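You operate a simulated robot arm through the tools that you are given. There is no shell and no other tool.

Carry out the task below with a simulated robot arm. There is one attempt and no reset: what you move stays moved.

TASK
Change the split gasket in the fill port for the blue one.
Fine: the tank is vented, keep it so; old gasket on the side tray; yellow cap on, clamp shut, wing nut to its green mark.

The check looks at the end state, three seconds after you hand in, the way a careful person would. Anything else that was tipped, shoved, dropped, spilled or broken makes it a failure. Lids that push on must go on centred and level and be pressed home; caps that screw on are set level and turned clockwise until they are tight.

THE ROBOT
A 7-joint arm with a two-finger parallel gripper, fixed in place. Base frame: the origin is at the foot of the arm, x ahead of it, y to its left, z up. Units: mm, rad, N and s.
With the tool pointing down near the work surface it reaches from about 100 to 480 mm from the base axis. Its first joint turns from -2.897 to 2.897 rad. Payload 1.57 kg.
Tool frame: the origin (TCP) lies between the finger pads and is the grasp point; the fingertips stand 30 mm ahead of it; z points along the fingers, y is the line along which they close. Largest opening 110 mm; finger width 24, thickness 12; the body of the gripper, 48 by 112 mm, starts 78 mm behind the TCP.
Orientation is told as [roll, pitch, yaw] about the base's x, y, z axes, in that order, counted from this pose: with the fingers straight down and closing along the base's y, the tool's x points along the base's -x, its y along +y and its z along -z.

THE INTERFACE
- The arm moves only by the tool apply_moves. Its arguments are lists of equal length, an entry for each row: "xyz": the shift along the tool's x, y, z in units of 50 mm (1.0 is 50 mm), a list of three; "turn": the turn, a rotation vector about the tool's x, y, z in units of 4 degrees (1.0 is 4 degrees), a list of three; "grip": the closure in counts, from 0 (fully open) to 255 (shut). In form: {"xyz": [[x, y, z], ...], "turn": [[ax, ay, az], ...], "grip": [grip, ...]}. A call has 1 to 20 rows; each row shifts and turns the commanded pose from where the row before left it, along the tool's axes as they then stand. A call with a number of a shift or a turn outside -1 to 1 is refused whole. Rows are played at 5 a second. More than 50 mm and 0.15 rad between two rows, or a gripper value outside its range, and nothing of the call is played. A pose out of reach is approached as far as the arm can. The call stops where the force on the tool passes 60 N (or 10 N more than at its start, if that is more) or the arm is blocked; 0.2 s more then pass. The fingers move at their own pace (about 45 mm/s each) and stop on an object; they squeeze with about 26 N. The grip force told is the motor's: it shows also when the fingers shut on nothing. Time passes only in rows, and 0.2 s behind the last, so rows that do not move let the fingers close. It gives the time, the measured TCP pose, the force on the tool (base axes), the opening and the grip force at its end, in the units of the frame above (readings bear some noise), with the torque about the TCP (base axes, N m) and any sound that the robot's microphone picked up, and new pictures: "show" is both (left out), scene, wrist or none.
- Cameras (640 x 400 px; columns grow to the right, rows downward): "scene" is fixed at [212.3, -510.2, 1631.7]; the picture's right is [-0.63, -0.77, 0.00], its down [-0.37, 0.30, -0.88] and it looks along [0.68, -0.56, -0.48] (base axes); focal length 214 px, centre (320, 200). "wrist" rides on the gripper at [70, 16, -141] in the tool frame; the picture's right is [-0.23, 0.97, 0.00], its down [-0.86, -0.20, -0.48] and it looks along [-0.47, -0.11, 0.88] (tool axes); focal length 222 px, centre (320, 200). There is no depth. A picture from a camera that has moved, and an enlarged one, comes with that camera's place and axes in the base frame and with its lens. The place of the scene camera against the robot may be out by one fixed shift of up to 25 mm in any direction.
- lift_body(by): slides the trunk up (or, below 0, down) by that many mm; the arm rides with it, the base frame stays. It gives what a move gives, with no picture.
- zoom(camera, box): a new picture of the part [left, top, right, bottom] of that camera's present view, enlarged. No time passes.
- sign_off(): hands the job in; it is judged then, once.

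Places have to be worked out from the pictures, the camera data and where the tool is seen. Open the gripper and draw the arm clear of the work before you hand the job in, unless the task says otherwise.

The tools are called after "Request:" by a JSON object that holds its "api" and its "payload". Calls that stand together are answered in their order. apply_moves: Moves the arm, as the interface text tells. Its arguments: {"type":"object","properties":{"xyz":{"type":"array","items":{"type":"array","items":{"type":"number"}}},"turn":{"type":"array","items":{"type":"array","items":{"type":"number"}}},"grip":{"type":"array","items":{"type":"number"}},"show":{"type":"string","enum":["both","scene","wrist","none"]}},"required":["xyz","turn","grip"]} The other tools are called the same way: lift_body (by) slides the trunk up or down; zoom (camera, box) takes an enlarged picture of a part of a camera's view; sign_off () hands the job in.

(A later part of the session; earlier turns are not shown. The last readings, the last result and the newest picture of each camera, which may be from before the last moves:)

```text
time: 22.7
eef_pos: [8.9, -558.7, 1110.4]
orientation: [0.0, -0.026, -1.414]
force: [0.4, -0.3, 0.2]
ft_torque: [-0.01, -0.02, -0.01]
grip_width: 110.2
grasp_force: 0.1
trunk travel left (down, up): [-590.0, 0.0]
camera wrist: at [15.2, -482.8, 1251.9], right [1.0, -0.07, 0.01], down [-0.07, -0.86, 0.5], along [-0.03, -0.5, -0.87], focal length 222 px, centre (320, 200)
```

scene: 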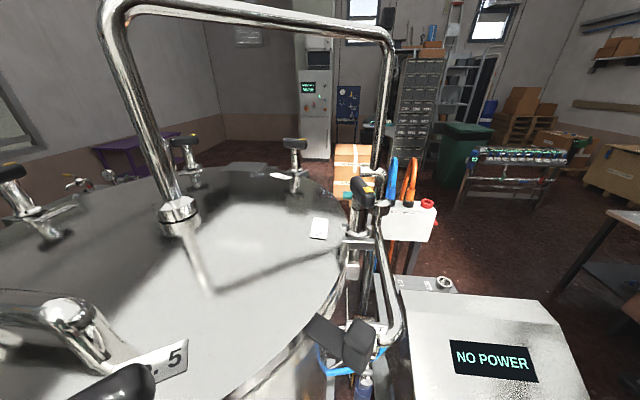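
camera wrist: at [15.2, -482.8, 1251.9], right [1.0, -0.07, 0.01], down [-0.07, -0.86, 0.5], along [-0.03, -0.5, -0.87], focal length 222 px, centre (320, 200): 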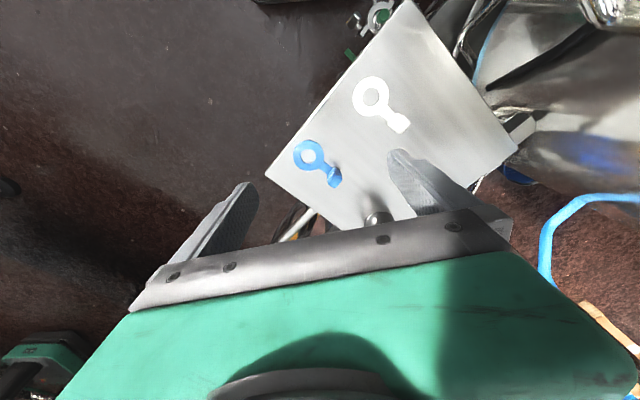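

The arm reaches here without trouble. I'll zoom in for exact positions of the blue gasket and its lug.

Request:
{"api": "zoom", "payload": {"camera": "wrist", "box": [270, 130, 350, 200]}}

Request:
{"api": "zoom", "payload": {"camera": "wrist", "box": [260, 0, 420, 230]}}

Request:
{"api": "zoom", "payload": {"camera": "scene", "box": [300, 220, 460, 400]}}

```text
5.71 times, centred on (310, 165) of wrist
camera zoom: at [15.2, -482.8, 1251.9], right [1.0, -0.07, 0.01], down [-0.07, -0.86, 0.5], along [-0.03, -0.5, -0.87], focal length 1269 px, centre (377, 400)
```

zoom: 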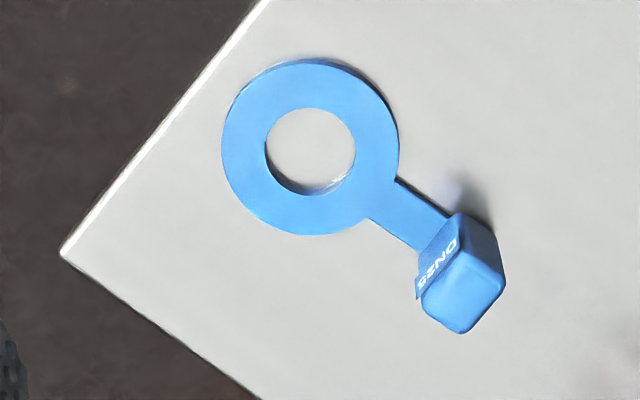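

```text
1.74 times, centred on (340, 115) of wrist
camera zoom: at [15.2, -482.8, 1251.9], right [1.0, -0.07, 0.01], down [-0.07, -0.86, 0.5], along [-0.03, -0.5, -0.87], focal length 386 px, centre (285, 348)
```

zoom: 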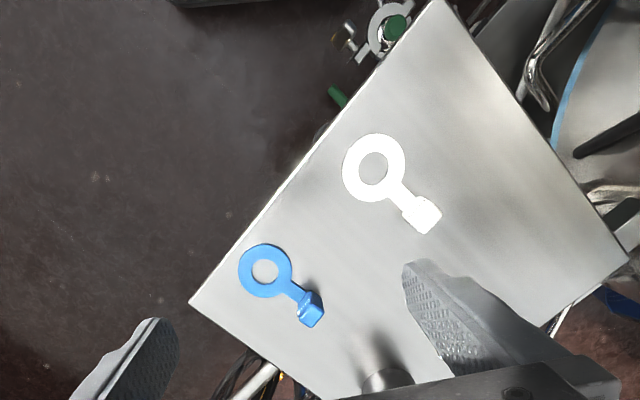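

```text
2.22 times, centred on (380, 310) of scene
camera zoom: at [212.3, -510.2, 1631.7], right [-0.63, -0.77, 0.0], down [-0.37, 0.3, -0.88], along [0.68, -0.56, -0.48], focal length 477 px, centre (187, -44)
```

zoom: 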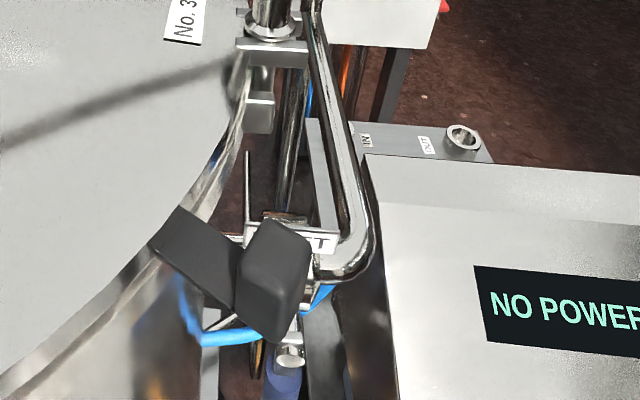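

The blue gasket is marked DN25 and is about 50 mm across. Its ring is at about (-9, -599) and its upright lug at about (31, -636). I'll slide right to see the yellow cap and post from closer.

Request:
{"api": "apply_moves", "payload": {"xyz": [[0.04, 0.93, 0], [0.04, 0.93, 0], [0, 0, 0]], "turn": [[0, 0, 0], [0, 0, 0], [0, 0, 0]], "grip": [0, 0, 0], "show": "wrist"}}

```text
time: 23.5
eef_pos: [99.6, -540.3, 1111.6]
orientation: [-0.001, -0.028, -1.413]
force: [0.0, 0.2, 0.2]
ft_torque: [0.0, 0.01, 0.02]
grip_width: 109.8
grasp_force: 0.0
trunk travel left (down, up): [-590.0, 0.0]
camera wrist: at [105.6, -463.9, 1253.0], right [1.0, -0.07, 0.01], down [-0.07, -0.86, 0.5], along [-0.03, -0.5, -0.86], focal length 222 px, centre (320, 200)
```

wrist: 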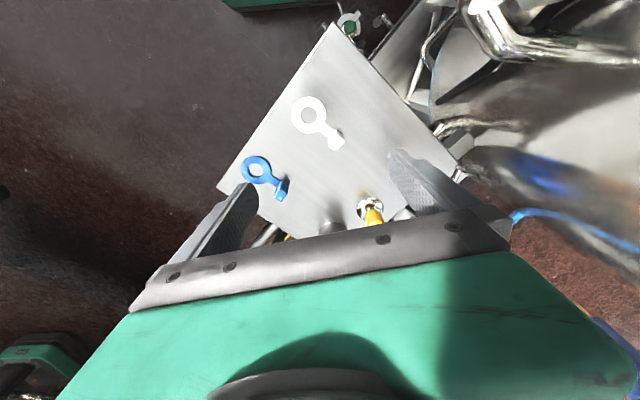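

Request:
{"api": "zoom", "payload": {"camera": "wrist", "box": [310, 180, 430, 250]}}

Request:
{"api": "zoom", "payload": {"camera": "wrist", "box": [210, 20, 490, 240]}}

```text
5.33 times, centred on (370, 215) of wrist
camera zoom: at [105.6, -463.9, 1253.0], right [1.0, -0.07, 0.01], down [-0.07, -0.86, 0.5], along [-0.03, -0.5, -0.86], focal length 1185 px, centre (53, 120)
```

zoom: 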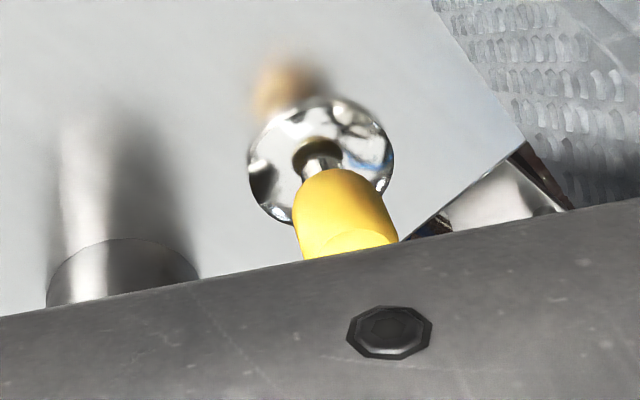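

```text
1.82 times, centred on (350, 130) of wrist
camera zoom: at [105.6, -463.9, 1253.0], right [1.0, -0.07, 0.01], down [-0.07, -0.86, 0.5], along [-0.03, -0.5, -0.86], focal length 404 px, centre (266, 327)
```

zoom: 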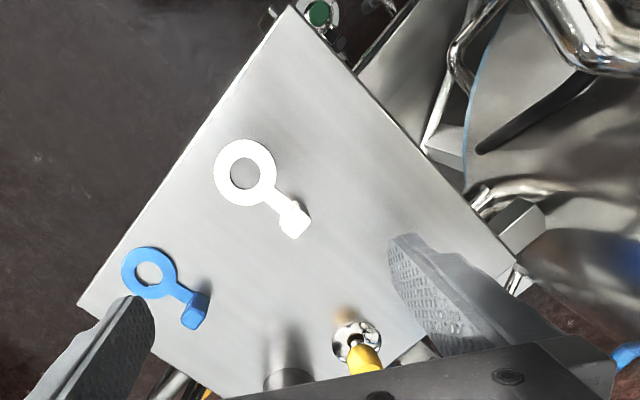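

The cap is a chrome disc about 50 mm across, with a neck and a yellow knob, at about (185, -682). I'll test whether tool-down reach extends toward it at this safe height (tips above the post top at about 1055).

Request:
{"api": "apply_moves", "payload": {"xyz": [[-0.72, 0.29, 0], [-0.72, 0.29, 0], [-0.72, 0.29, 0], [0, 0, 0]], "turn": [[0, 0, 0], [0, 0, 0], [0, 0, 0], [0, 0, 0]], "grip": [0, 0, 0, 0], "show": "wrist"}}

```text
time: 24.5
eef_pos: [155.9, -640.5, 1115.9]
orientation: [-0.001, -0.027, -1.414]
force: [0.0, -0.5, 0.0]
ft_torque: [0.0, 0.0, -0.02]
grip_width: 109.9
grasp_force: 0.1
trunk travel left (down, up): [-590.0, 0.0]
camera wrist: at [161.3, -565.5, 1256.4], right [1.0, -0.07, 0.01], down [-0.07, -0.86, 0.5], along [-0.03, -0.5, -0.86], focal length 222 px, centre (320, 200)
```

wrist: 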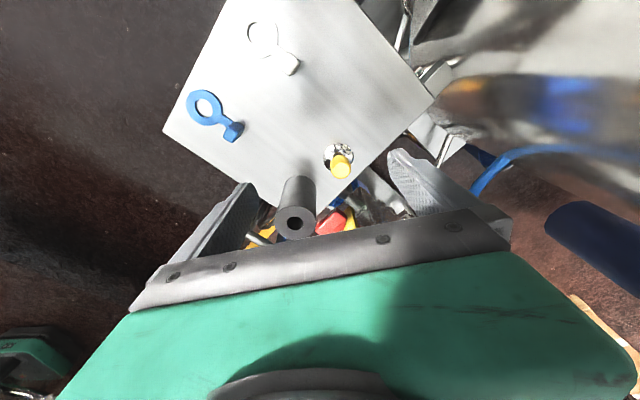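

The arm reaches 659 mm out at this height, so the tray is within reach. I'll zoom for precise cap and post positions.

Request:
{"api": "zoom", "payload": {"camera": "wrist", "box": [260, 120, 420, 240]}}

Request:
{"api": "zoom", "payload": {"camera": "wrist", "box": [160, 0, 320, 150]}}

```text
3.33 times, centred on (340, 180) of wrist
camera zoom: at [161.3, -565.5, 1256.4], right [1.0, -0.07, 0.01], down [-0.07, -0.86, 0.5], along [-0.03, -0.5, -0.86], focal length 740 px, centre (253, 267)
```

zoom: 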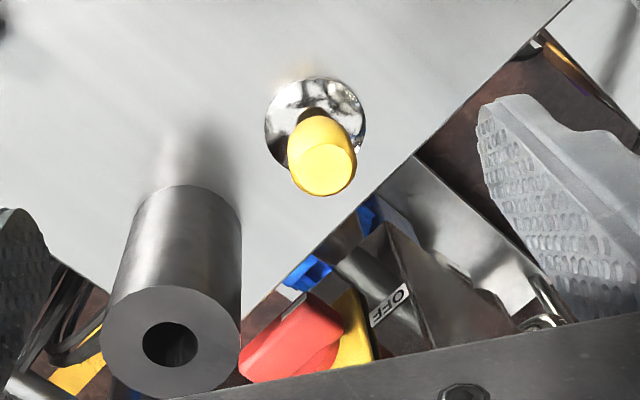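

```text
2.67 times, centred on (240, 75) of wrist
camera zoom: at [161.3, -565.5, 1256.4], right [1.0, -0.07, 0.01], down [-0.07, -0.86, 0.5], along [-0.03, -0.5, -0.86], focal length 592 px, centre (533, 533)
```

zoom: 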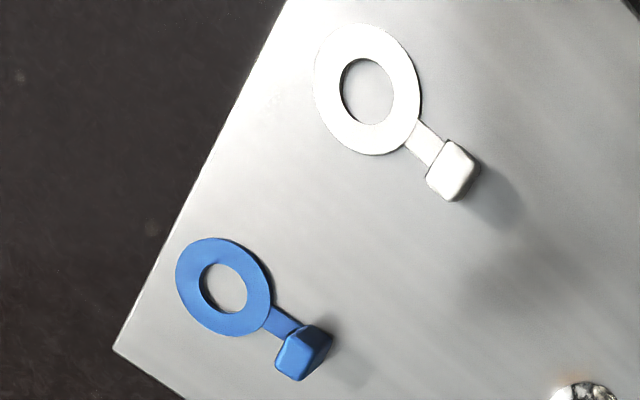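

I have the tray layout: cap at about (184.5, -690) with its knob top near z 965, and the post at about (115, -745) with its top near 1005. I'll go back the way I came, level the tool, rise, and return to look at the port.

Request:
{"api": "apply_moves", "payload": {"xyz": [[0.645, -0.555, 0], [0.645, -0.555, 0], [0.645, -0.555, 0], [0.645, -0.555, 0], [0.7, 0.05, 0], [0.7, 0.05, 0], [0, 0, -1], [0, 0, -1], [0, 0, -1], [0, 0, -1], [0, 0, -1], [0, 0, -0.4], [0, 0, 0]], "turn": [[0, 0, 0], [0, 0, 0], [0, 0, 0], [0, 0, 0], [0, 0, 0], [0, 0.39, 0], [0, 0, 0], [0, 0, 0], [0, 0, 0], [0, 0, 0], [0, 0, 0], [0, 0, 0], [0, 0, 0]], "grip": [0, 0, 0, 0, 0, 0, 0, 0, 0, 0, 0, 0, 0], "show": "none"}}

```text
time: 27.3
eef_pos: [22.4, -458.2, 1378.9]
orientation: [0.0, 0.0, -1.413]
force: [0.3, 0.4, -0.2]
ft_torque: [-0.02, 0.01, -0.05]
grip_width: 109.8
grasp_force: 0.0
trunk travel left (down, up): [-590.0, 0.0]
```

Request:
{"api": "apply_moves", "payload": {"xyz": [[0.582, 0.696, 0], [0.582, 0.696, 0], [0.582, 0.696, 0], [0.582, 0.696, 0], [0.582, 0.696, 0], [0.582, 0.696, 0], [0.582, 0.696, 0], [0.582, 0.696, 0], [0.582, 0.696, 0], [0, 0, 0]], "turn": [[0, 0, 0], [0, 0, 0], [0, 0, 0], [0, 0, 0], [0, 0, 0], [0, 0, 0], [0, 0, 0], [0, 0, 0], [0, 0, 0], [0, 0, 0]], "grip": [0, 0, 0, 0, 0, 0, 0, 0, 0, 0], "show": "none"}}

Request:
{"api": "apply_moves", "payload": {"xyz": [[0, 0, 0], [0, 0, 0], [0, 0, 0], [0, 0, 0], [0, 0, 0], [0, 0, 0], [0, 0, 0], [0, 0, 0], [0, 0, 0], [0, 0, 0], [0, 0, 0], [0, 0, 0], [0, 0, 0], [0, 0, 0], [0, 0, 0], [0, 0, 0], [0, 0, 0]], "turn": [[0, 0, -1], [0, 0, -1], [0, 0, -1], [0, 0, -1], [0, 0, -1], [0, 0, -1], [0, 0, -1], [0, 0, -1], [0, 0, -1], [0, 0, -1], [0, 0, -1], [0, 0, -1], [0, 0, -1], [0, 0, -1], [0, 0, -1], [0, 0, -1], [0, 0, 0]], "grip": [0, 0, 0, 0, 0, 0, 0, 0, 0, 0, 0, 0, 0, 0, 0, 0, 0], "show": "wrist"}}

```text
time: 29.5
eef_pos: [291.0, -154.1, 1376.2]
orientation: [0.0, 0.0, -1.413]
force: [-0.2, 0.5, 0.3]
ft_torque: [0.02, 0.0, -0.05]
grip_width: 110.1
grasp_force: 0.1
trunk travel left (down, up): [-590.0, 0.0]
```

```text
time: 33.1
eef_pos: [291.8, -153.5, 1380.0]
orientation: [-0.001, 0.0, -0.294]
force: [-0.5, -0.1, -0.2]
ft_torque: [0.0, -0.01, 0.0]
grip_width: 109.9
grasp_force: 0.0
trunk travel left (down, up): [-590.0, 0.0]
camera wrist: at [230.5, -116.6, 1521.1], right [0.5, 0.87, 0.0], down [0.76, -0.44, 0.48], along [0.41, -0.24, -0.88], focal length 222 px, centre (320, 200)
```

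wrist: 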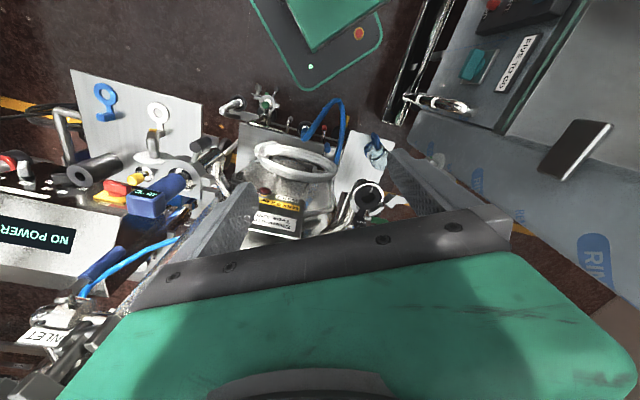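

Request:
{"api": "zoom", "payload": {"camera": "wrist", "box": [320, 150, 448, 230]}}

Request:
{"api": "zoom", "payload": {"camera": "wrist", "box": [200, 140, 360, 260]}}

Request:
{"api": "zoom", "payload": {"camera": "wrist", "box": [0, 150, 220, 400]}}

```text
5.00 times, centred on (384, 190) of wrist
camera zoom: at [230.5, -116.6, 1521.1], right [0.5, 0.87, 0.0], down [0.76, -0.44, 0.48], along [0.41, -0.24, -0.88], focal length 1111 px, centre (0, 250)
```

zoom: 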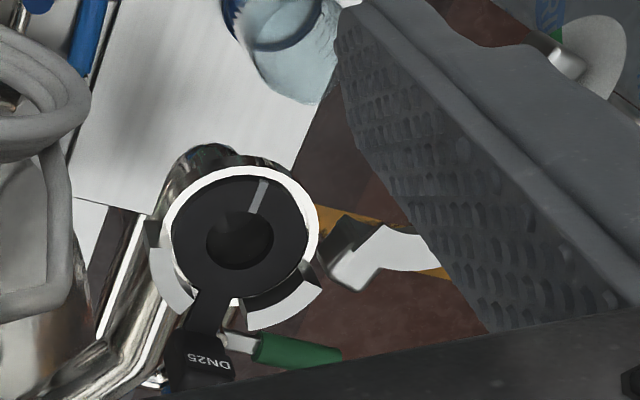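

```text
3.33 times, centred on (280, 200) of wrist
camera zoom: at [230.5, -116.6, 1521.1], right [0.5, 0.87, 0.0], down [0.76, -0.44, 0.48], along [0.41, -0.24, -0.88], focal length 740 px, centre (453, 200)
```

zoom: 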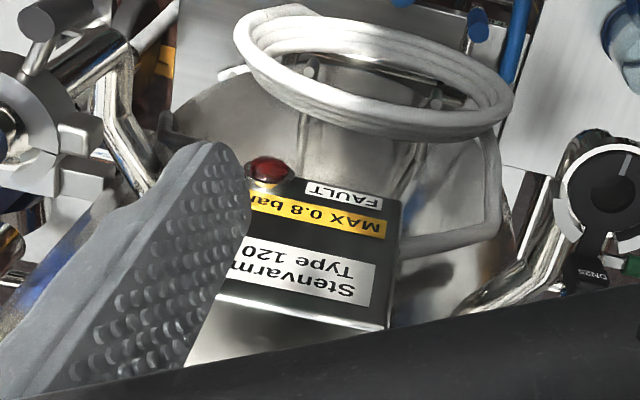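

```text
1.60 times, centred on (110, 275) of wrist
camera zoom: at [230.5, -116.6, 1521.1], right [0.5, 0.87, 0.0], down [0.76, -0.44, 0.48], along [0.41, -0.24, -0.88], focal length 355 px, centre (656, 80)
```

zoom: 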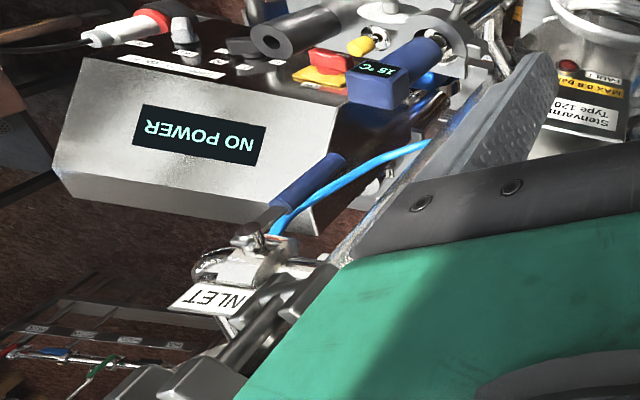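

The port centre now triangulates to about (455, -136, 1136). A slot in the clamp's fixed half holds the old lug, with a green-handled valve close below it. I'll come closer to measure the flange's tilt and the open clamp.

Request:
{"api": "apply_moves", "payload": {"xyz": [[0, 0, 0], [0, 0, 0], [0, 0, 0], [0, 0, 0], [-0.25, 0.1, 0.73], [-0.25, 0.1, 0.73], [-0.25, 0.1, 0.73], [0, 0, 0]], "turn": [[0, 0, -1], [0, 0, -1], [0, 0, -1], [0, 0, -1], [0, 0, 0], [0, 0, 0], [0, 0, 0], [0, 0, 0]], "grip": [0, 0, 0, 0, 0, 0, 0, 0], "show": "wrist"}}

```text
time: 34.9
eef_pos: [325.9, -138.5, 1268.5]
orientation: [0.002, -0.001, -0.018]
force: [0.0, -0.3, 0.5]
ft_torque: [-0.03, -0.02, 0.0]
grip_width: 110.0
grasp_force: 0.0
trunk travel left (down, up): [-590.0, 0.0]
camera wrist: at [257.5, -120.1, 1410.9], right [0.24, 0.97, 0.0], down [0.85, -0.21, 0.48], along [0.46, -0.12, -0.88], focal length 222 px, centre (320, 200)
```

wrist: 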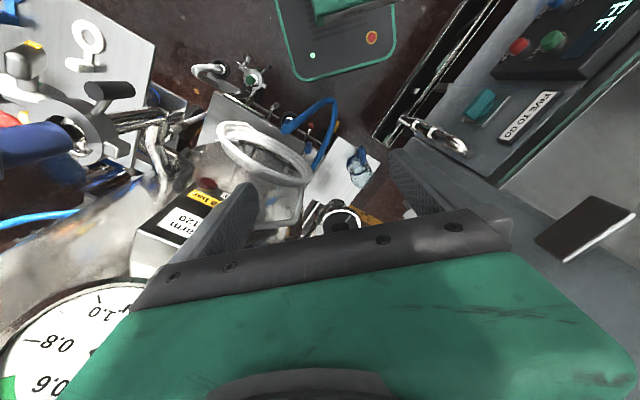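

The gripper's bar is hiding the port. I'll move 60 mm forward at the same height so the port shows between the fingers.

Request:
{"api": "apply_moves", "payload": {"xyz": [[-0.6, 0, 0], [-0.6, 0, 0], [0, 0, 0]], "turn": [[0, 0, 0], [0, 0, 0], [0, 0, 0]], "grip": [0, 0, 0], "show": "wrist"}}

Request:
{"api": "zoom", "payload": {"camera": "wrist", "box": [280, 130, 440, 230]}}

```text
time: 35.7
eef_pos: [387.1, -139.8, 1270.5]
orientation: [0.0, -0.001, -0.016]
force: [-0.7, -0.5, -0.9]
ft_torque: [0.02, -0.04, -0.01]
grip_width: 110.0
grasp_force: 0.0
trunk travel left (down, up): [-590.0, 0.0]
camera wrist: at [318.5, -122.5, 1413.7], right [0.24, 0.97, 0.0], down [0.85, -0.21, 0.48], along [0.47, -0.12, -0.88], focal length 222 px, centre (320, 200)
```

wrist: 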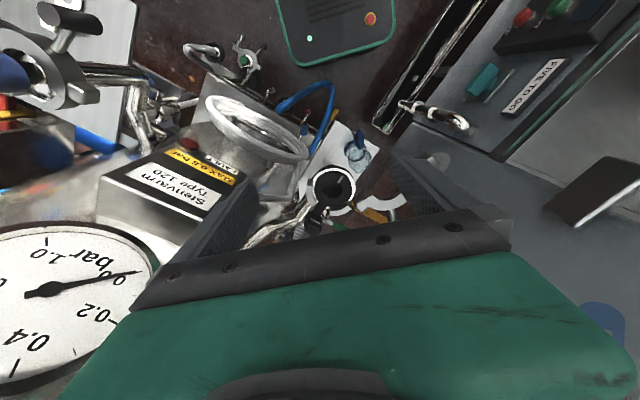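

```text
4.00 times, centred on (360, 180) of wrist
camera zoom: at [318.5, -122.5, 1413.7], right [0.24, 0.97, 0.0], down [0.85, -0.21, 0.48], along [0.47, -0.12, -0.88], focal length 888 px, centre (160, 280)
```

zoom: 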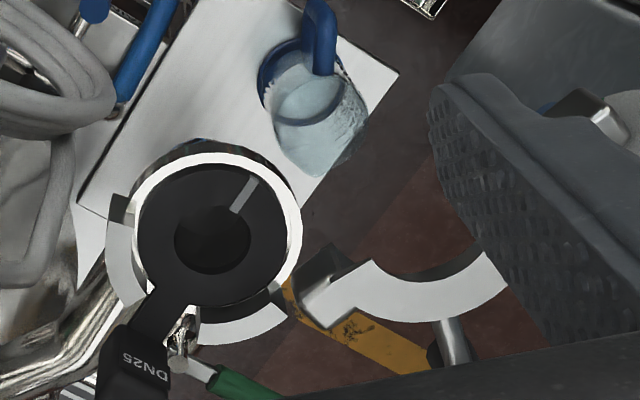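

The gauge reads 0, so the tank is vented. To measure the flange tilt I need an oblique view, so I'll back away and tilt the tool 28° outward.

Request:
{"api": "apply_moves", "payload": {"xyz": [[0.87, 0, -0.3], [0.87, 0, -0.3], [0, 0, 0], [0, 0, 0], [0, 0, 0], [0, 0, 0], [0, 0, 0], [0, 0, 0], [0, 0, 0], [0, 0, 0]], "turn": [[0, 0, 0], [0, 0, 0], [0, -1, 0], [0, -1, 0], [0, -1, 0], [0, -1, 0], [0, -1, 0], [0, -1, 0], [0, -1, 0], [0, 0, 0]], "grip": [0, 0, 0, 0, 0, 0, 0, 0, 0, 0], "show": "wrist"}}

Request:
{"api": "zoom", "payload": {"camera": "wrist", "box": [280, 110, 440, 210]}}

```text
time: 37.3
eef_pos: [324.6, -144.6, 1240.0]
orientation: [0.072, -0.087, -0.018]
force: [0.5, 0.1, -0.2]
ft_torque: [0.02, -0.01, -0.07]
grip_width: 109.9
grasp_force: 0.1
out of reach, approached as far as the arm can: row 4
trunk travel left (down, up): [-590.0, 0.0]
stopped in row 8: the arm was blocked; the commanded pose is now the measured one
camera wrist: at [244.3, -137.8, 1376.6], right [0.24, 0.97, 0.09], down [0.81, -0.25, 0.54], along [0.54, -0.06, -0.84], focal length 222 px, centre (320, 200)
```

wrist: 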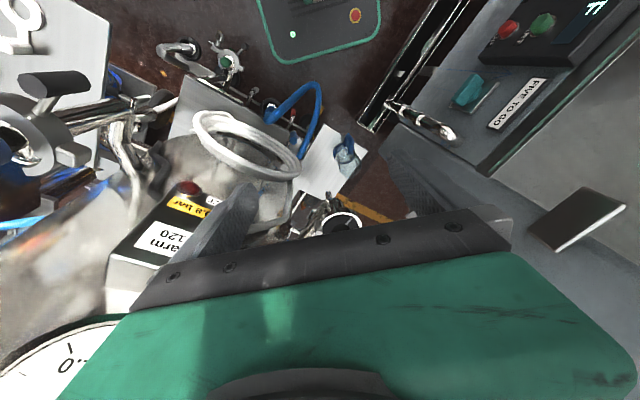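

```text
4.00 times, centred on (360, 160) of wrist
camera zoom: at [244.3, -137.8, 1376.6], right [0.24, 0.97, 0.09], down [0.81, -0.25, 0.54], along [0.54, -0.06, -0.84], focal length 888 px, centre (160, 360)
```

zoom: 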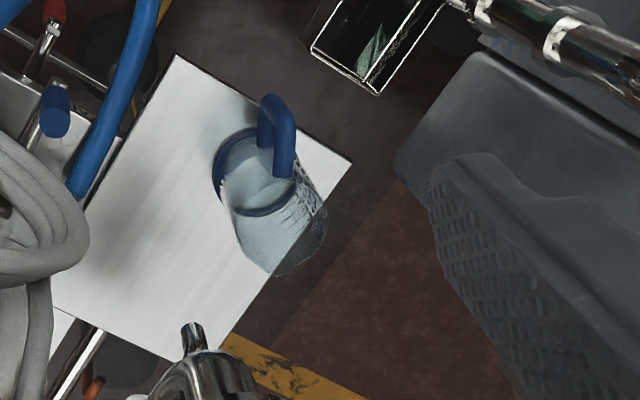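

The arm can't tilt outward here, because the wrist hits its limit when the arm hangs from a high trunk. I'll level the tool, then lower the trunk while raising the arm, which gives more outward tilt.

Request:
{"api": "apply_moves", "payload": {"xyz": [[0, 0, 0], [0, 0, 0], [0.5, 0, -0.9], [0.2, 0, -0.9], [0, 0, -0.8], [0, 0, 0]], "turn": [[0.51, 0.62, 0], [0.51, 0.62, 0], [0, 0, 0], [0, 0, 0], [0, 0, 0], [0, 0, 0]], "grip": [0, 0, 0, 0, 0, 0], "show": "none"}}

Request:
{"api": "lift_body", "payload": {"by": -80}}

```text
refused: row 3 steps farther than a row can; nothing moved
```

```text
time: 38.5
eef_pos: [328.2, -144.0, 1144.9]
orientation: [0.097, -0.011, -0.009]
force: [0.7, -0.1, -0.1]
ft_torque: [0.0, -0.01, 0.01]
grip_width: 110.2
grasp_force: 0.1
trunk travel left (down, up): [-510.0, 80.0]
```

The first call was refused, so only the trunk moved and the tool dropped to 1145 without contact. I'll level the tool and rise now, in smaller rows, and look.

Request:
{"api": "apply_moves", "payload": {"xyz": [[0, 0, -0.9], [0, 0, -0.9], [0, 0, -0.9], [0, 0, 0]], "turn": [[0, 0, 0], [0.7, 0.08, 0], [0.69, 0.08, 0], [0, 0, 0]], "grip": [0, 0, 0, 0], "show": "wrist"}}

```text
time: 39.5
eef_pos: [312.7, -153.2, 1301.2]
orientation: [-0.026, -0.074, -0.014]
force: [-0.2, 0.6, 0.2]
ft_torque: [0.0, -0.02, -0.05]
grip_width: 110.0
grasp_force: 0.1
trunk travel left (down, up): [-510.0, 80.0]
camera wrist: at [234.5, -131.3, 1437.7], right [0.24, 0.97, -0.01], down [0.81, -0.2, 0.55], along [0.53, -0.14, -0.84], focal length 222 px, centre (320, 200)
```

wrist: 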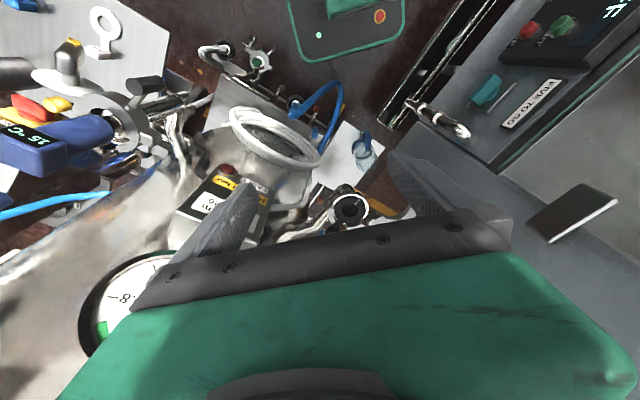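

Request:
{"api": "lift_body", "payload": {"by": -100}}

```text
time: 40.8
eef_pos: [312.6, -151.4, 1201.6]
orientation: [-0.027, -0.075, -0.011]
force: [-0.2, 0.1, -0.1]
ft_torque: [0.0, 0.01, 0.01]
grip_width: 110.2
grasp_force: 0.1
trunk travel left (down, up): [-410.0, 180.0]
```

Now I'll raise the arm 80 mm and try the outward tilt again in small steps.

Request:
{"api": "apply_moves", "payload": {"xyz": [[0, 0, -0.9], [0, 0, -0.7], [0, 0, 0], [0, 0, 0], [0, 0, 0], [0, 0, 0], [0, 0, 0], [0, 0, 0], [0, 0, 0]], "turn": [[-0.37, 0, 0], [0, 0, 0], [0, -1, 0], [0, -1, 0], [0, -1, 0], [0, -1, 0], [0, -1, 0], [0, -1, 0], [0, 0, 0]], "grip": [0, 0, 0, 0, 0, 0, 0, 0, 0], "show": "wrist"}}

```text
time: 42.8
eef_pos: [308.7, -152.5, 1281.7]
orientation: [0.001, -0.495, -0.012]
force: [-0.3, -0.3, -0.4]
ft_torque: [0.0, 0.01, 0.01]
grip_width: 109.9
grasp_force: 0.1
trunk travel left (down, up): [-410.0, 180.0]
camera wrist: at [180.4, -133.6, 1373.4], right [0.21, 0.97, 0.11], down [0.52, -0.21, 0.83], along [0.83, -0.12, -0.55], focal length 222 px, centre (320, 200)
```

wrist: 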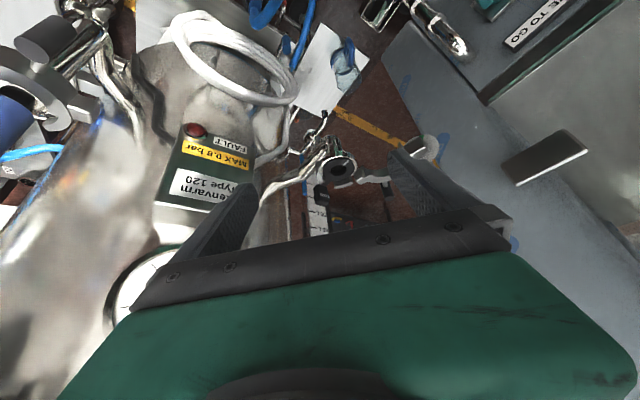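

The 28° tilt works with the trunk lower. I'll zoom on the port from this oblique angle.

Request:
{"api": "zoom", "payload": {"camera": "wrist", "box": [280, 120, 440, 220]}}

Request:
{"api": "zoom", "payload": {"camera": "wrist", "box": [300, 130, 380, 190]}}

```text
4.00 times, centred on (360, 170) of wrist
camera zoom: at [180.4, -133.6, 1373.4], right [0.21, 0.97, 0.11], down [0.52, -0.21, 0.83], along [0.83, -0.12, -0.55], focal length 888 px, centre (160, 320)
```

zoom: 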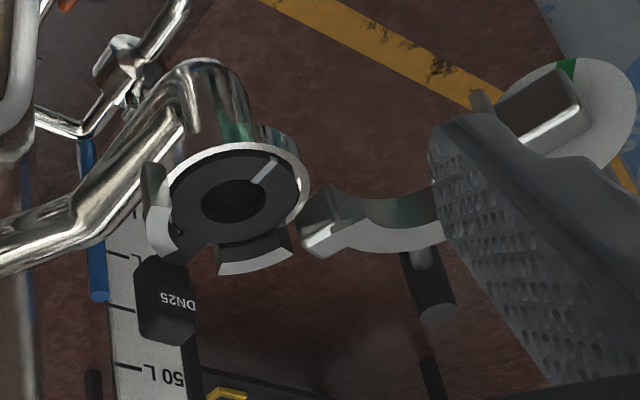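

```text
6.67 times, centred on (340, 160) of wrist
camera zoom: at [180.4, -133.6, 1373.4], right [0.21, 0.97, 0.11], down [0.52, -0.21, 0.83], along [0.83, -0.12, -0.55], focal length 1481 px, centre (187, 467)
```

zoom: 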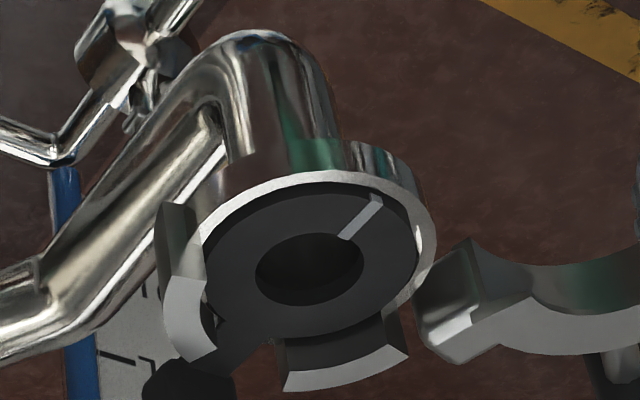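

Request:
{"api": "zoom", "payload": {"camera": "wrist", "box": [314, 146, 362, 176]}}

```text
13.33 times, centred on (338, 161) of wrist
camera zoom: at [180.4, -133.6, 1373.4], right [0.21, 0.97, 0.11], down [0.52, -0.21, 0.83], along [0.83, -0.12, -0.55], focal length 2962 px, centre (80, 720)
```

zoom: 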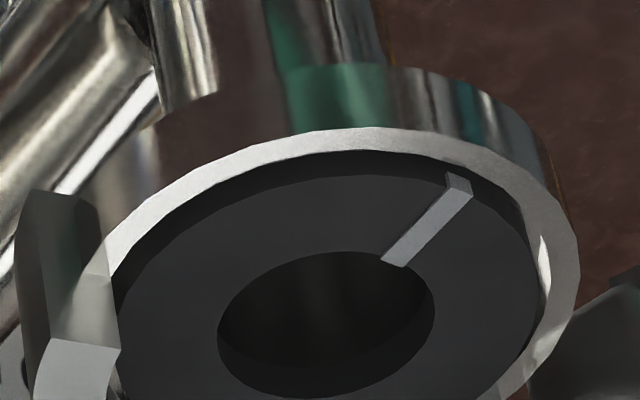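

Request:
{"api": "zoom", "payload": {"camera": "wrist", "box": [310, 146, 374, 186]}}

Request:
{"api": "zoom", "payload": {"camera": "wrist", "box": [290, 155, 354, 195]}}

Request:
{"api": "zoom", "payload": {"camera": "wrist", "box": [350, 130, 446, 190]}}

```text
10.00 times, centred on (342, 166) of wrist
camera zoom: at [180.4, -133.6, 1373.4], right [0.21, 0.97, 0.11], down [0.52, -0.21, 0.83], along [0.83, -0.12, -0.55], focal length 2221 px, centre (100, 540)
```

zoom: 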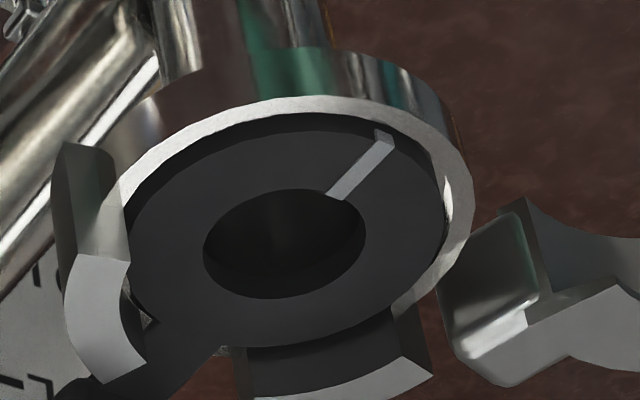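

```text
10.00 times, centred on (322, 175) of wrist
camera zoom: at [180.4, -133.6, 1373.4], right [0.21, 0.97, 0.11], down [0.52, -0.21, 0.83], along [0.83, -0.12, -0.55], focal length 2221 px, centre (300, 450)
```

zoom: 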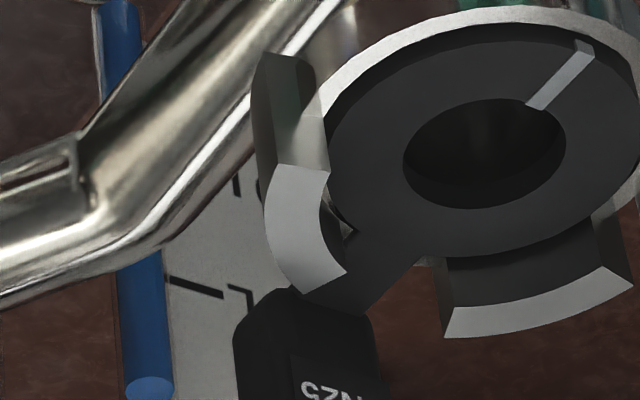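

```text
6.67 times, centred on (398, 160) of wrist
camera zoom: at [180.4, -133.6, 1373.4], right [0.21, 0.97, 0.11], down [0.52, -0.21, 0.83], along [0.83, -0.12, -0.55], focal length 1481 px, centre (-200, 467)
```

zoom: 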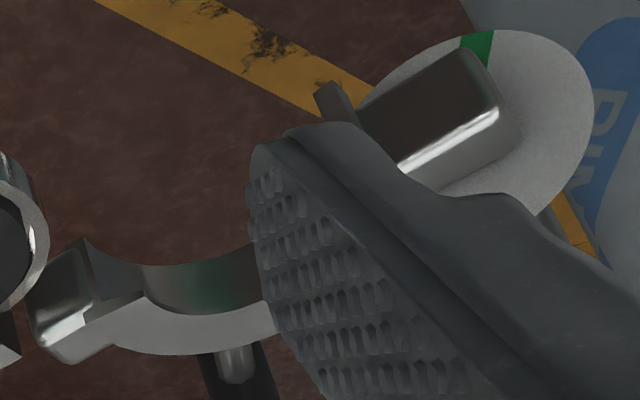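

High-zoom fits show the flange is horizontal: hole about 26 mm, gasket about 50 mm across, centre about (448, -138), top about 1148. The old lug points about -45° in azimuth, its centre near (485, -175), and the blue gasket lies the same way. I'll level the tool and raise the trunk for a tool-down grasp.

Request:
{"api": "apply_moves", "payload": {"xyz": [[0, 0, 0], [0, 0, 0], [0, 0, 0], [0, 0, 0], [0, 0, 0], [0, 0, 0], [0, 0, 0], [0, 0, 0]], "turn": [[0, 1, 0], [0, 1, 0], [0, 1, 0], [0, 1, 0], [0, 1, 0], [0, 1, 0], [0, 1, 0], [0, 0.09, 0]], "grip": [0, 0, 0, 0, 0, 0, 0, 0], "show": "none"}}

```text
time: 44.5
eef_pos: [309.5, -153.7, 1270.6]
orientation: [-0.007, -0.024, 0.004]
force: [7.5, -9.8, -15.2]
ft_torque: [1.03, -0.16, 0.63]
grip_width: 109.9
grasp_force: 0.2
out of reach, approached as far as the arm can: row 7
trunk travel left (down, up): [-410.0, 180.0]
stopped in row 8: the force on the tool passed its limit at 82 N (the readings are from after the stop); the commanded pose is now the measured one
```

That's the same self-contact near the arm's upper limit. I'll lower the arm 60 mm to relieve it (clear below here), then raise the trunk.

Request:
{"api": "apply_moves", "payload": {"xyz": [[0, 0, 0.6], [0, 0, 0.6], [0, 0, 0]], "turn": [[0, 0, 0], [0, 0, 0], [0, 0, 0]], "grip": [0, 0, 0], "show": "none"}}

Request:
{"api": "lift_body", "payload": {"by": 180}}

```text
time: 45.3
eef_pos: [312.0, -152.6, 1210.7]
orientation: [-0.004, -0.021, 0.003]
force: [-0.5, -0.2, 0.0]
ft_torque: [0.01, 0.02, 0.0]
grip_width: 110.0
grasp_force: 0.0
trunk travel left (down, up): [-410.0, 180.0]
```

```text
time: 47.3
eef_pos: [311.0, -153.0, 1390.9]
orientation: [-0.005, -0.021, 0.003]
force: [-0.2, -0.6, -0.8]
ft_torque: [0.01, 0.03, 0.0]
grip_width: 110.4
grasp_force: 0.0
trunk travel left (down, up): [-590.0, 0.0]
```

Request:
{"api": "apply_moves", "payload": {"xyz": [[0, 0, 0.8], [0, 0, 0.8], [0, 0, 0], [0, 0, 0], [0, 0, 0], [0, 0, 0], [0, 0, 0], [0, 0, 0], [0, 0, 0], [0, 0, 0], [0, 0, 0], [0, 0, 0], [0, 0, 0], [0, 0, 0], [0, 0, 0]], "turn": [[0, 0.3, 0], [0, 0, 0], [0, 0, 0.94], [0, 0, 0.94], [0, 0, 0.94], [0, 0, 0.94], [0, 0, 0.94], [0, 0, 0.94], [0, 0, 0.94], [0, 0, 0.94], [0, 0, 0.94], [0, 0, 0.94], [0, 0, 0.94], [0, 0, 0.94], [0, 0, 0]], "grip": [0, 0, 0, 0, 0, 0, 0, 0, 0, 0, 0, 0, 0, 0, 0], "show": "wrist"}}

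```text
time: 50.5
eef_pos: [312.2, -153.1, 1308.8]
orientation: [-0.004, -0.004, -0.785]
force: [-0.8, 0.0, 0.5]
ft_torque: [-0.01, -0.01, 0.0]
grip_width: 109.7
grasp_force: 0.0
trunk travel left (down, up): [-590.0, 0.0]
camera wrist: at [275.8, -91.6, 1451.4], right [0.85, 0.53, 0.0], down [0.46, -0.74, 0.48], along [0.25, -0.41, -0.88], focal length 222 px, centre (320, 200)
```

wrist: 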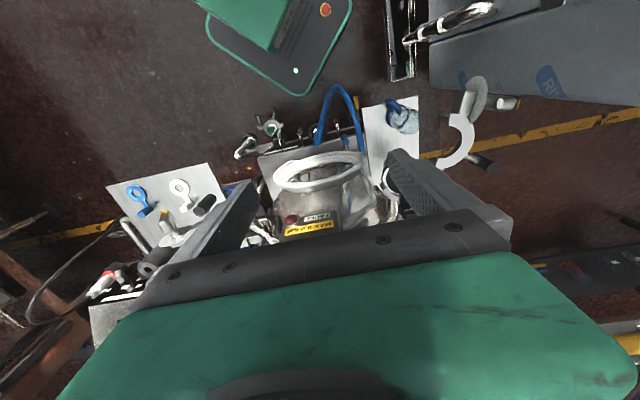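

I'll move above the old lug at about (485, -175), keeping the fingertips near z 1240, well above everything here.

Request:
{"api": "apply_moves", "payload": {"xyz": [[0, 0, 0.8], [-0.69, 0.534, 0], [-0.69, 0.534, 0], [-0.69, 0.534, 0], [-0.69, 0.534, 0], [0, 0, 0]], "turn": [[0, 0, 0], [0, 0, 0], [0, 0, 0], [0, 0, 0], [0, 0, 0], [0, 0, 0]], "grip": [0, 0, 0, 0, 0, 0], "show": "wrist"}}

Request:
{"api": "zoom", "payload": {"camera": "wrist", "box": [260, 90, 420, 210]}}

```text
time: 51.9
eef_pos: [485.1, -176.3, 1270.4]
orientation: [-0.004, -0.003, -0.784]
force: [-0.4, 0.8, -0.4]
ft_torque: [-0.02, -0.02, 0.01]
grip_width: 109.8
grasp_force: 0.1
trunk travel left (down, up): [-590.0, 0.0]
camera wrist: at [448.7, -115.0, 1412.3], right [0.85, 0.53, 0.0], down [0.46, -0.74, 0.48], along [0.25, -0.41, -0.88], focal length 222 px, centre (320, 200)
```

wrist: 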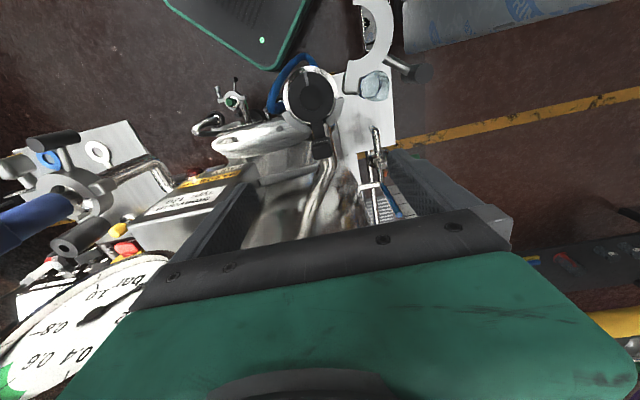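

```text
3.33 times, centred on (340, 150) of wrist
camera zoom: at [448.7, -115.0, 1412.3], right [0.85, 0.53, 0.0], down [0.46, -0.74, 0.48], along [0.25, -0.41, -0.88], focal length 740 px, centre (253, 367)
```

zoom: 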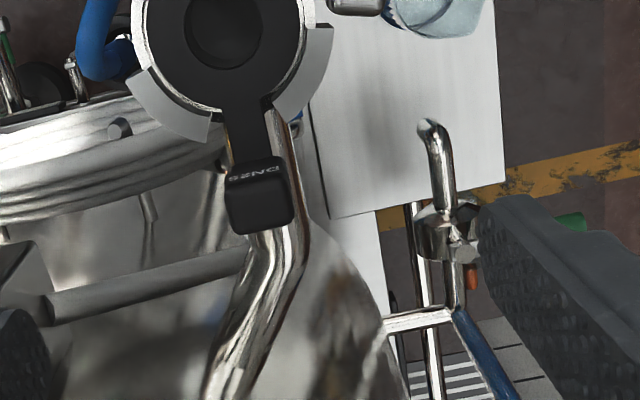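

The lug sits almost under the tool axis at about (485, -173), its top near z 1179, and nothing around it is that high. I'll narrow the fingers to about 60 mm, correct by 2-3 mm, and descend so the tips stay just above the gasket plane.

Request:
{"api": "apply_moves", "payload": {"xyz": [[0.05, 0.044, 0], [0, 0, 0], [0, 0, 0.6], [0, 0, 0.6], [0, 0, 0.3], [0, 0, 0]], "turn": [[0, 0, 0], [0, 0, 0], [0, 0, 0], [0, 0, 0], [0, 0, 0], [0, 0, 0]], "grip": [115, 115, 115, 115, 115, 115], "show": "wrist"}}

Request:
{"api": "zoom", "payload": {"camera": "wrist", "box": [240, 90, 400, 210]}}

```text
time: 53.3
eef_pos: [485.1, -173.3, 1195.3]
orientation: [-0.004, -0.005, -0.785]
force: [-0.4, -0.5, -0.4]
ft_torque: [-0.03, 0.0, 0.02]
grip_width: 60.4
grasp_force: 0.2
trunk travel left (down, up): [-590.0, 0.0]
camera wrist: at [448.6, -110.9, 1337.3], right [0.85, 0.53, 0.0], down [0.46, -0.74, 0.48], along [0.25, -0.41, -0.88], focal length 222 px, centre (320, 200)
```

wrist: 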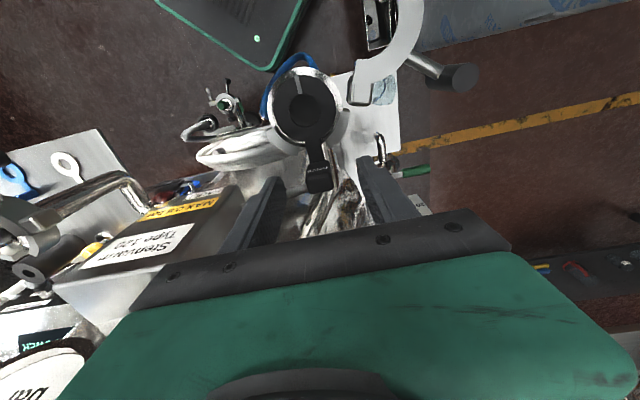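

```text
3.33 times, centred on (320, 150) of wrist
camera zoom: at [448.6, -110.9, 1337.3], right [0.85, 0.53, 0.0], down [0.46, -0.74, 0.48], along [0.25, -0.41, -0.88], focal length 740 px, centre (320, 367)
```

zoom: 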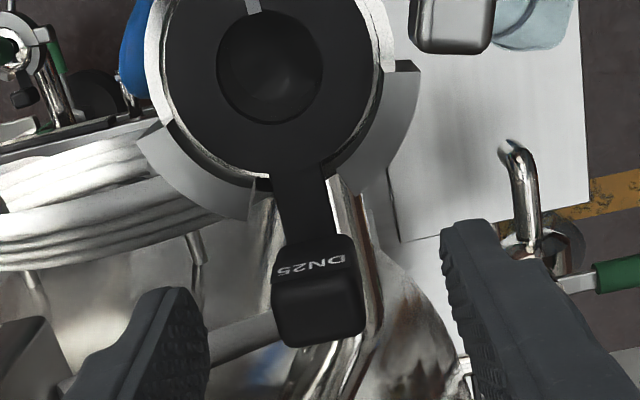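

The lug is centred between the fingers and about 20 mm wide. I'll go down 12 mm more and close on it.

Request:
{"api": "apply_moves", "payload": {"xyz": [[0, 0, 0.24], [0, 0, 0], [0, 0, 0], [0, 0, 0], [0, 0, 0], [0, 0, 0]], "turn": [[0, 0, 0], [0, 0, 0], [0, 0, 0], [0, 0, 0], [0, 0, 0], [0, 0, 0]], "grip": [115, 115, 255, 255, 255, 255], "show": "wrist"}}

```text
time: 54.7
eef_pos: [485.4, -172.2, 1183.3]
orientation: [-0.001, -0.002, -0.784]
force: [-0.3, -1.2, 1.1]
ft_torque: [0.05, 0.02, 0.06]
grip_width: 21.3
grasp_force: 25.7
trunk travel left (down, up): [-590.0, 0.0]
camera wrist: at [449.1, -110.8, 1324.9], right [0.85, 0.53, 0.0], down [0.46, -0.74, 0.48], along [0.25, -0.41, -0.88], focal length 222 px, centre (320, 200)
```

wrist: 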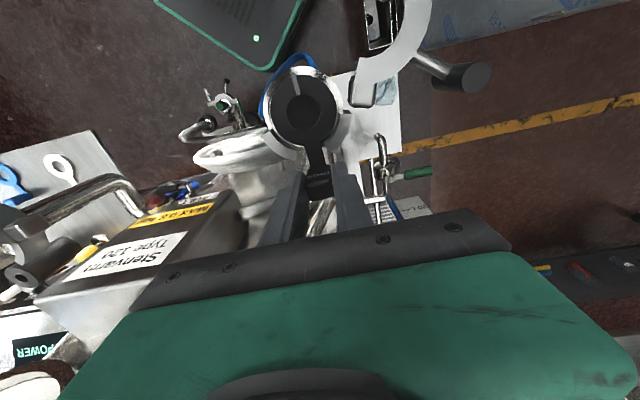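

I have it gripped (21.3 mm wide, 26 N). Before lifting I'll record exactly how the seated gasket's ring appears relative to the gripper, as a reference for placing the blue one.

Request:
{"api": "zoom", "payload": {"camera": "wrist", "box": [260, 60, 356, 120]}}

Request:
{"api": "zoom", "payload": {"camera": "wrist", "box": [250, 80, 410, 220]}}

```text
6.67 times, centred on (308, 90) of wrist
camera zoom: at [449.1, -110.8, 1324.9], right [0.85, 0.53, 0.0], down [0.46, -0.74, 0.48], along [0.25, -0.41, -0.88], focal length 1481 px, centre (400, 933)
```

zoom: 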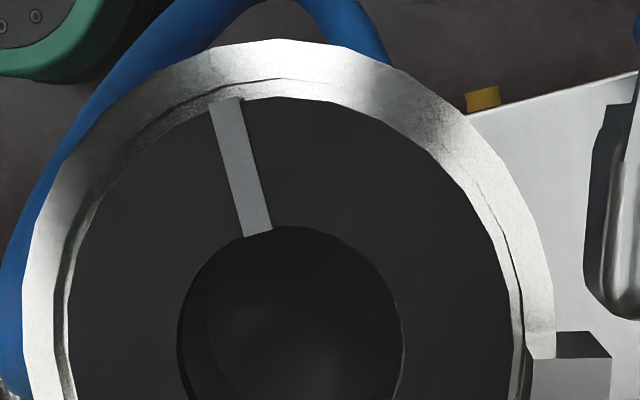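

```text
2.86 times, centred on (330, 150) of wrist
camera zoom: at [449.1, -110.8, 1324.9], right [0.85, 0.53, 0.0], down [0.46, -0.74, 0.48], along [0.25, -0.41, -0.88], focal length 635 px, centre (291, 343)
```

zoom: 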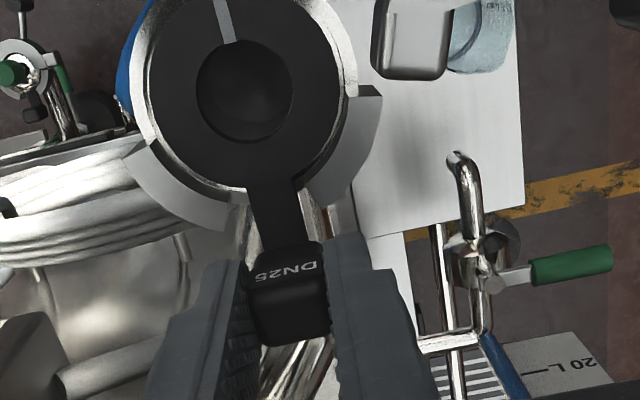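

Request:
{"api": "zoom", "payload": {"camera": "wrist", "box": [256, 62, 352, 158]}}

```text
4.17 times, centred on (304, 110) of wrist
camera zoom: at [449.1, -110.8, 1324.9], right [0.85, 0.53, 0.0], down [0.46, -0.74, 0.48], along [0.25, -0.41, -0.88], focal length 926 px, centre (387, 575)
```

zoom: 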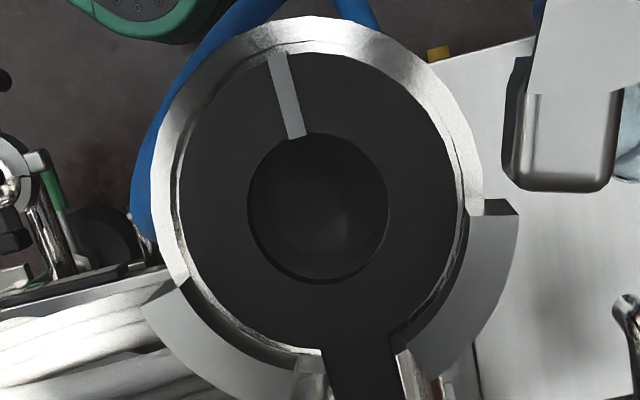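

The ring centre is at about (449.5, -135.5), 51 mm from the TCP along tool x. Now I'll lift gently and check the gasket comes free.

Request:
{"api": "apply_moves", "payload": {"xyz": [[0, 0, -0.1], [0, 0, -0.2], [0, 0, -0.3], [0, 0, 0]], "turn": [[0, 0, 0], [0, 0, 0], [0, 0, 0], [0, 0, 0]], "grip": [255, 255, 255, 255], "show": "wrist"}}

Request:
{"api": "zoom", "payload": {"camera": "wrist", "box": [250, 60, 410, 200]}}

```text
time: 55.7
eef_pos: [488.2, -170.8, 1211.5]
orientation: [-0.004, -0.003, -0.784]
force: [0.3, -0.2, -1.1]
ft_torque: [-0.03, 0.01, 0.0]
grip_width: 21.0
grasp_force: 26.0
trunk travel left (down, up): [-590.0, 0.0]
camera wrist: at [450.5, -110.0, 1354.1], right [0.85, 0.53, 0.0], down [0.46, -0.74, 0.48], along [0.25, -0.41, -0.88], focal length 222 px, centre (320, 200)
```

wrist: 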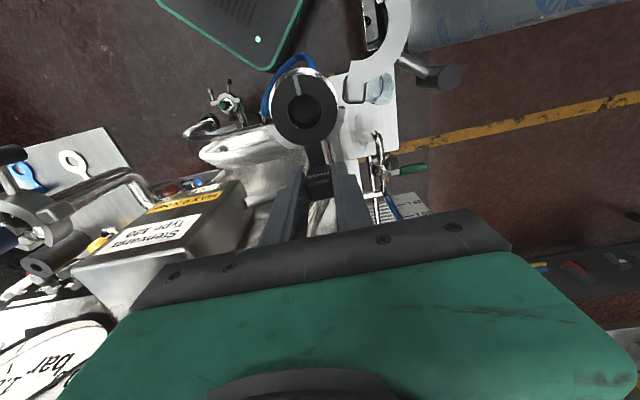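

```text
2.86 times, centred on (330, 130) of wrist
camera zoom: at [450.5, -110.0, 1354.1], right [0.85, 0.53, 0.0], down [0.46, -0.74, 0.48], along [0.25, -0.41, -0.88], focal length 635 px, centre (291, 400)
```

zoom: 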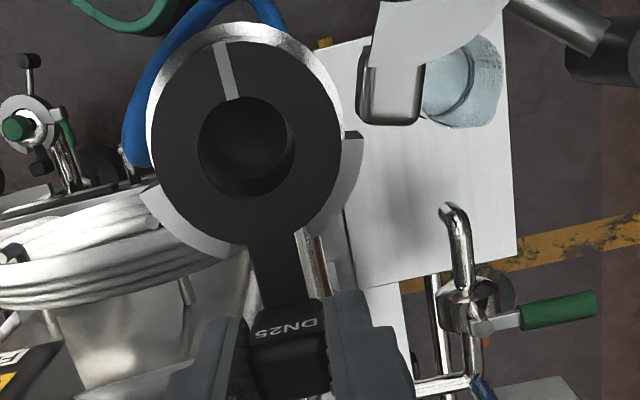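

The old gasket lifted out with the lug. I'll rise and draw it back toward the base, then look at the bare port.

Request:
{"api": "apply_moves", "payload": {"xyz": [[0, 0, -0.6], [0, 0, -0.6], [0.512, -0.718, 0], [0.512, -0.718, 0], [0.512, -0.718, 0], [0.512, -0.718, 0], [0, 0, 0]], "turn": [[0, 0, 0], [0, 0, 0], [0, 0, 0], [0, 0, 0], [0, 0, 0], [0, 0, 0], [0, 0, 0]], "grip": [255, 255, 255, 255, 255, 255, 255], "show": "wrist"}}

Request:
{"api": "zoom", "payload": {"camera": "wrist", "box": [340, 100, 500, 220]}}

```text
time: 57.3
eef_pos: [310.5, -201.7, 1272.6]
orientation: [-0.003, -0.003, -0.785]
force: [-0.4, -0.4, -0.1]
ft_torque: [-0.01, 0.0, 0.04]
grip_width: 20.9
grasp_force: 26.4
trunk travel left (down, up): [-590.0, 0.0]
camera wrist: at [273.9, -139.3, 1416.0], right [0.85, 0.53, 0.0], down [0.46, -0.74, 0.48], along [0.25, -0.41, -0.88], focal length 222 px, centre (320, 200)
```

wrist: 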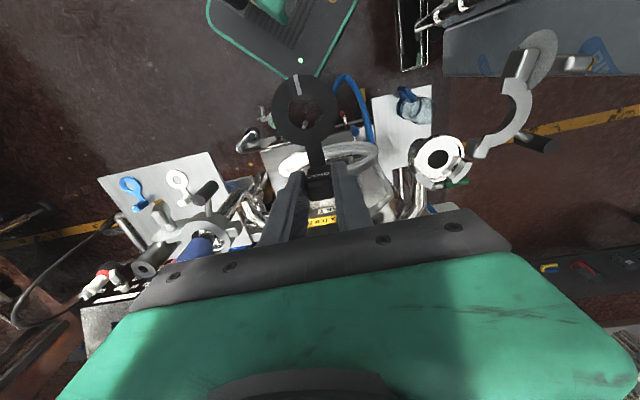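

```text
3.33 times, centred on (420, 160) of wrist
camera zoom: at [273.9, -139.3, 1416.0], right [0.85, 0.53, 0.0], down [0.46, -0.74, 0.48], along [0.25, -0.41, -0.88], focal length 740 px, centre (-13, 333)
```

zoom: 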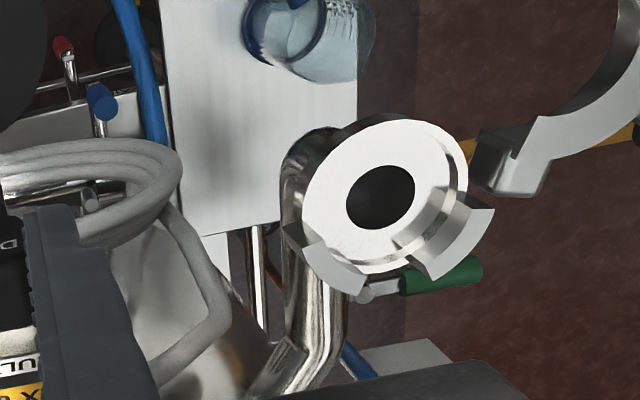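

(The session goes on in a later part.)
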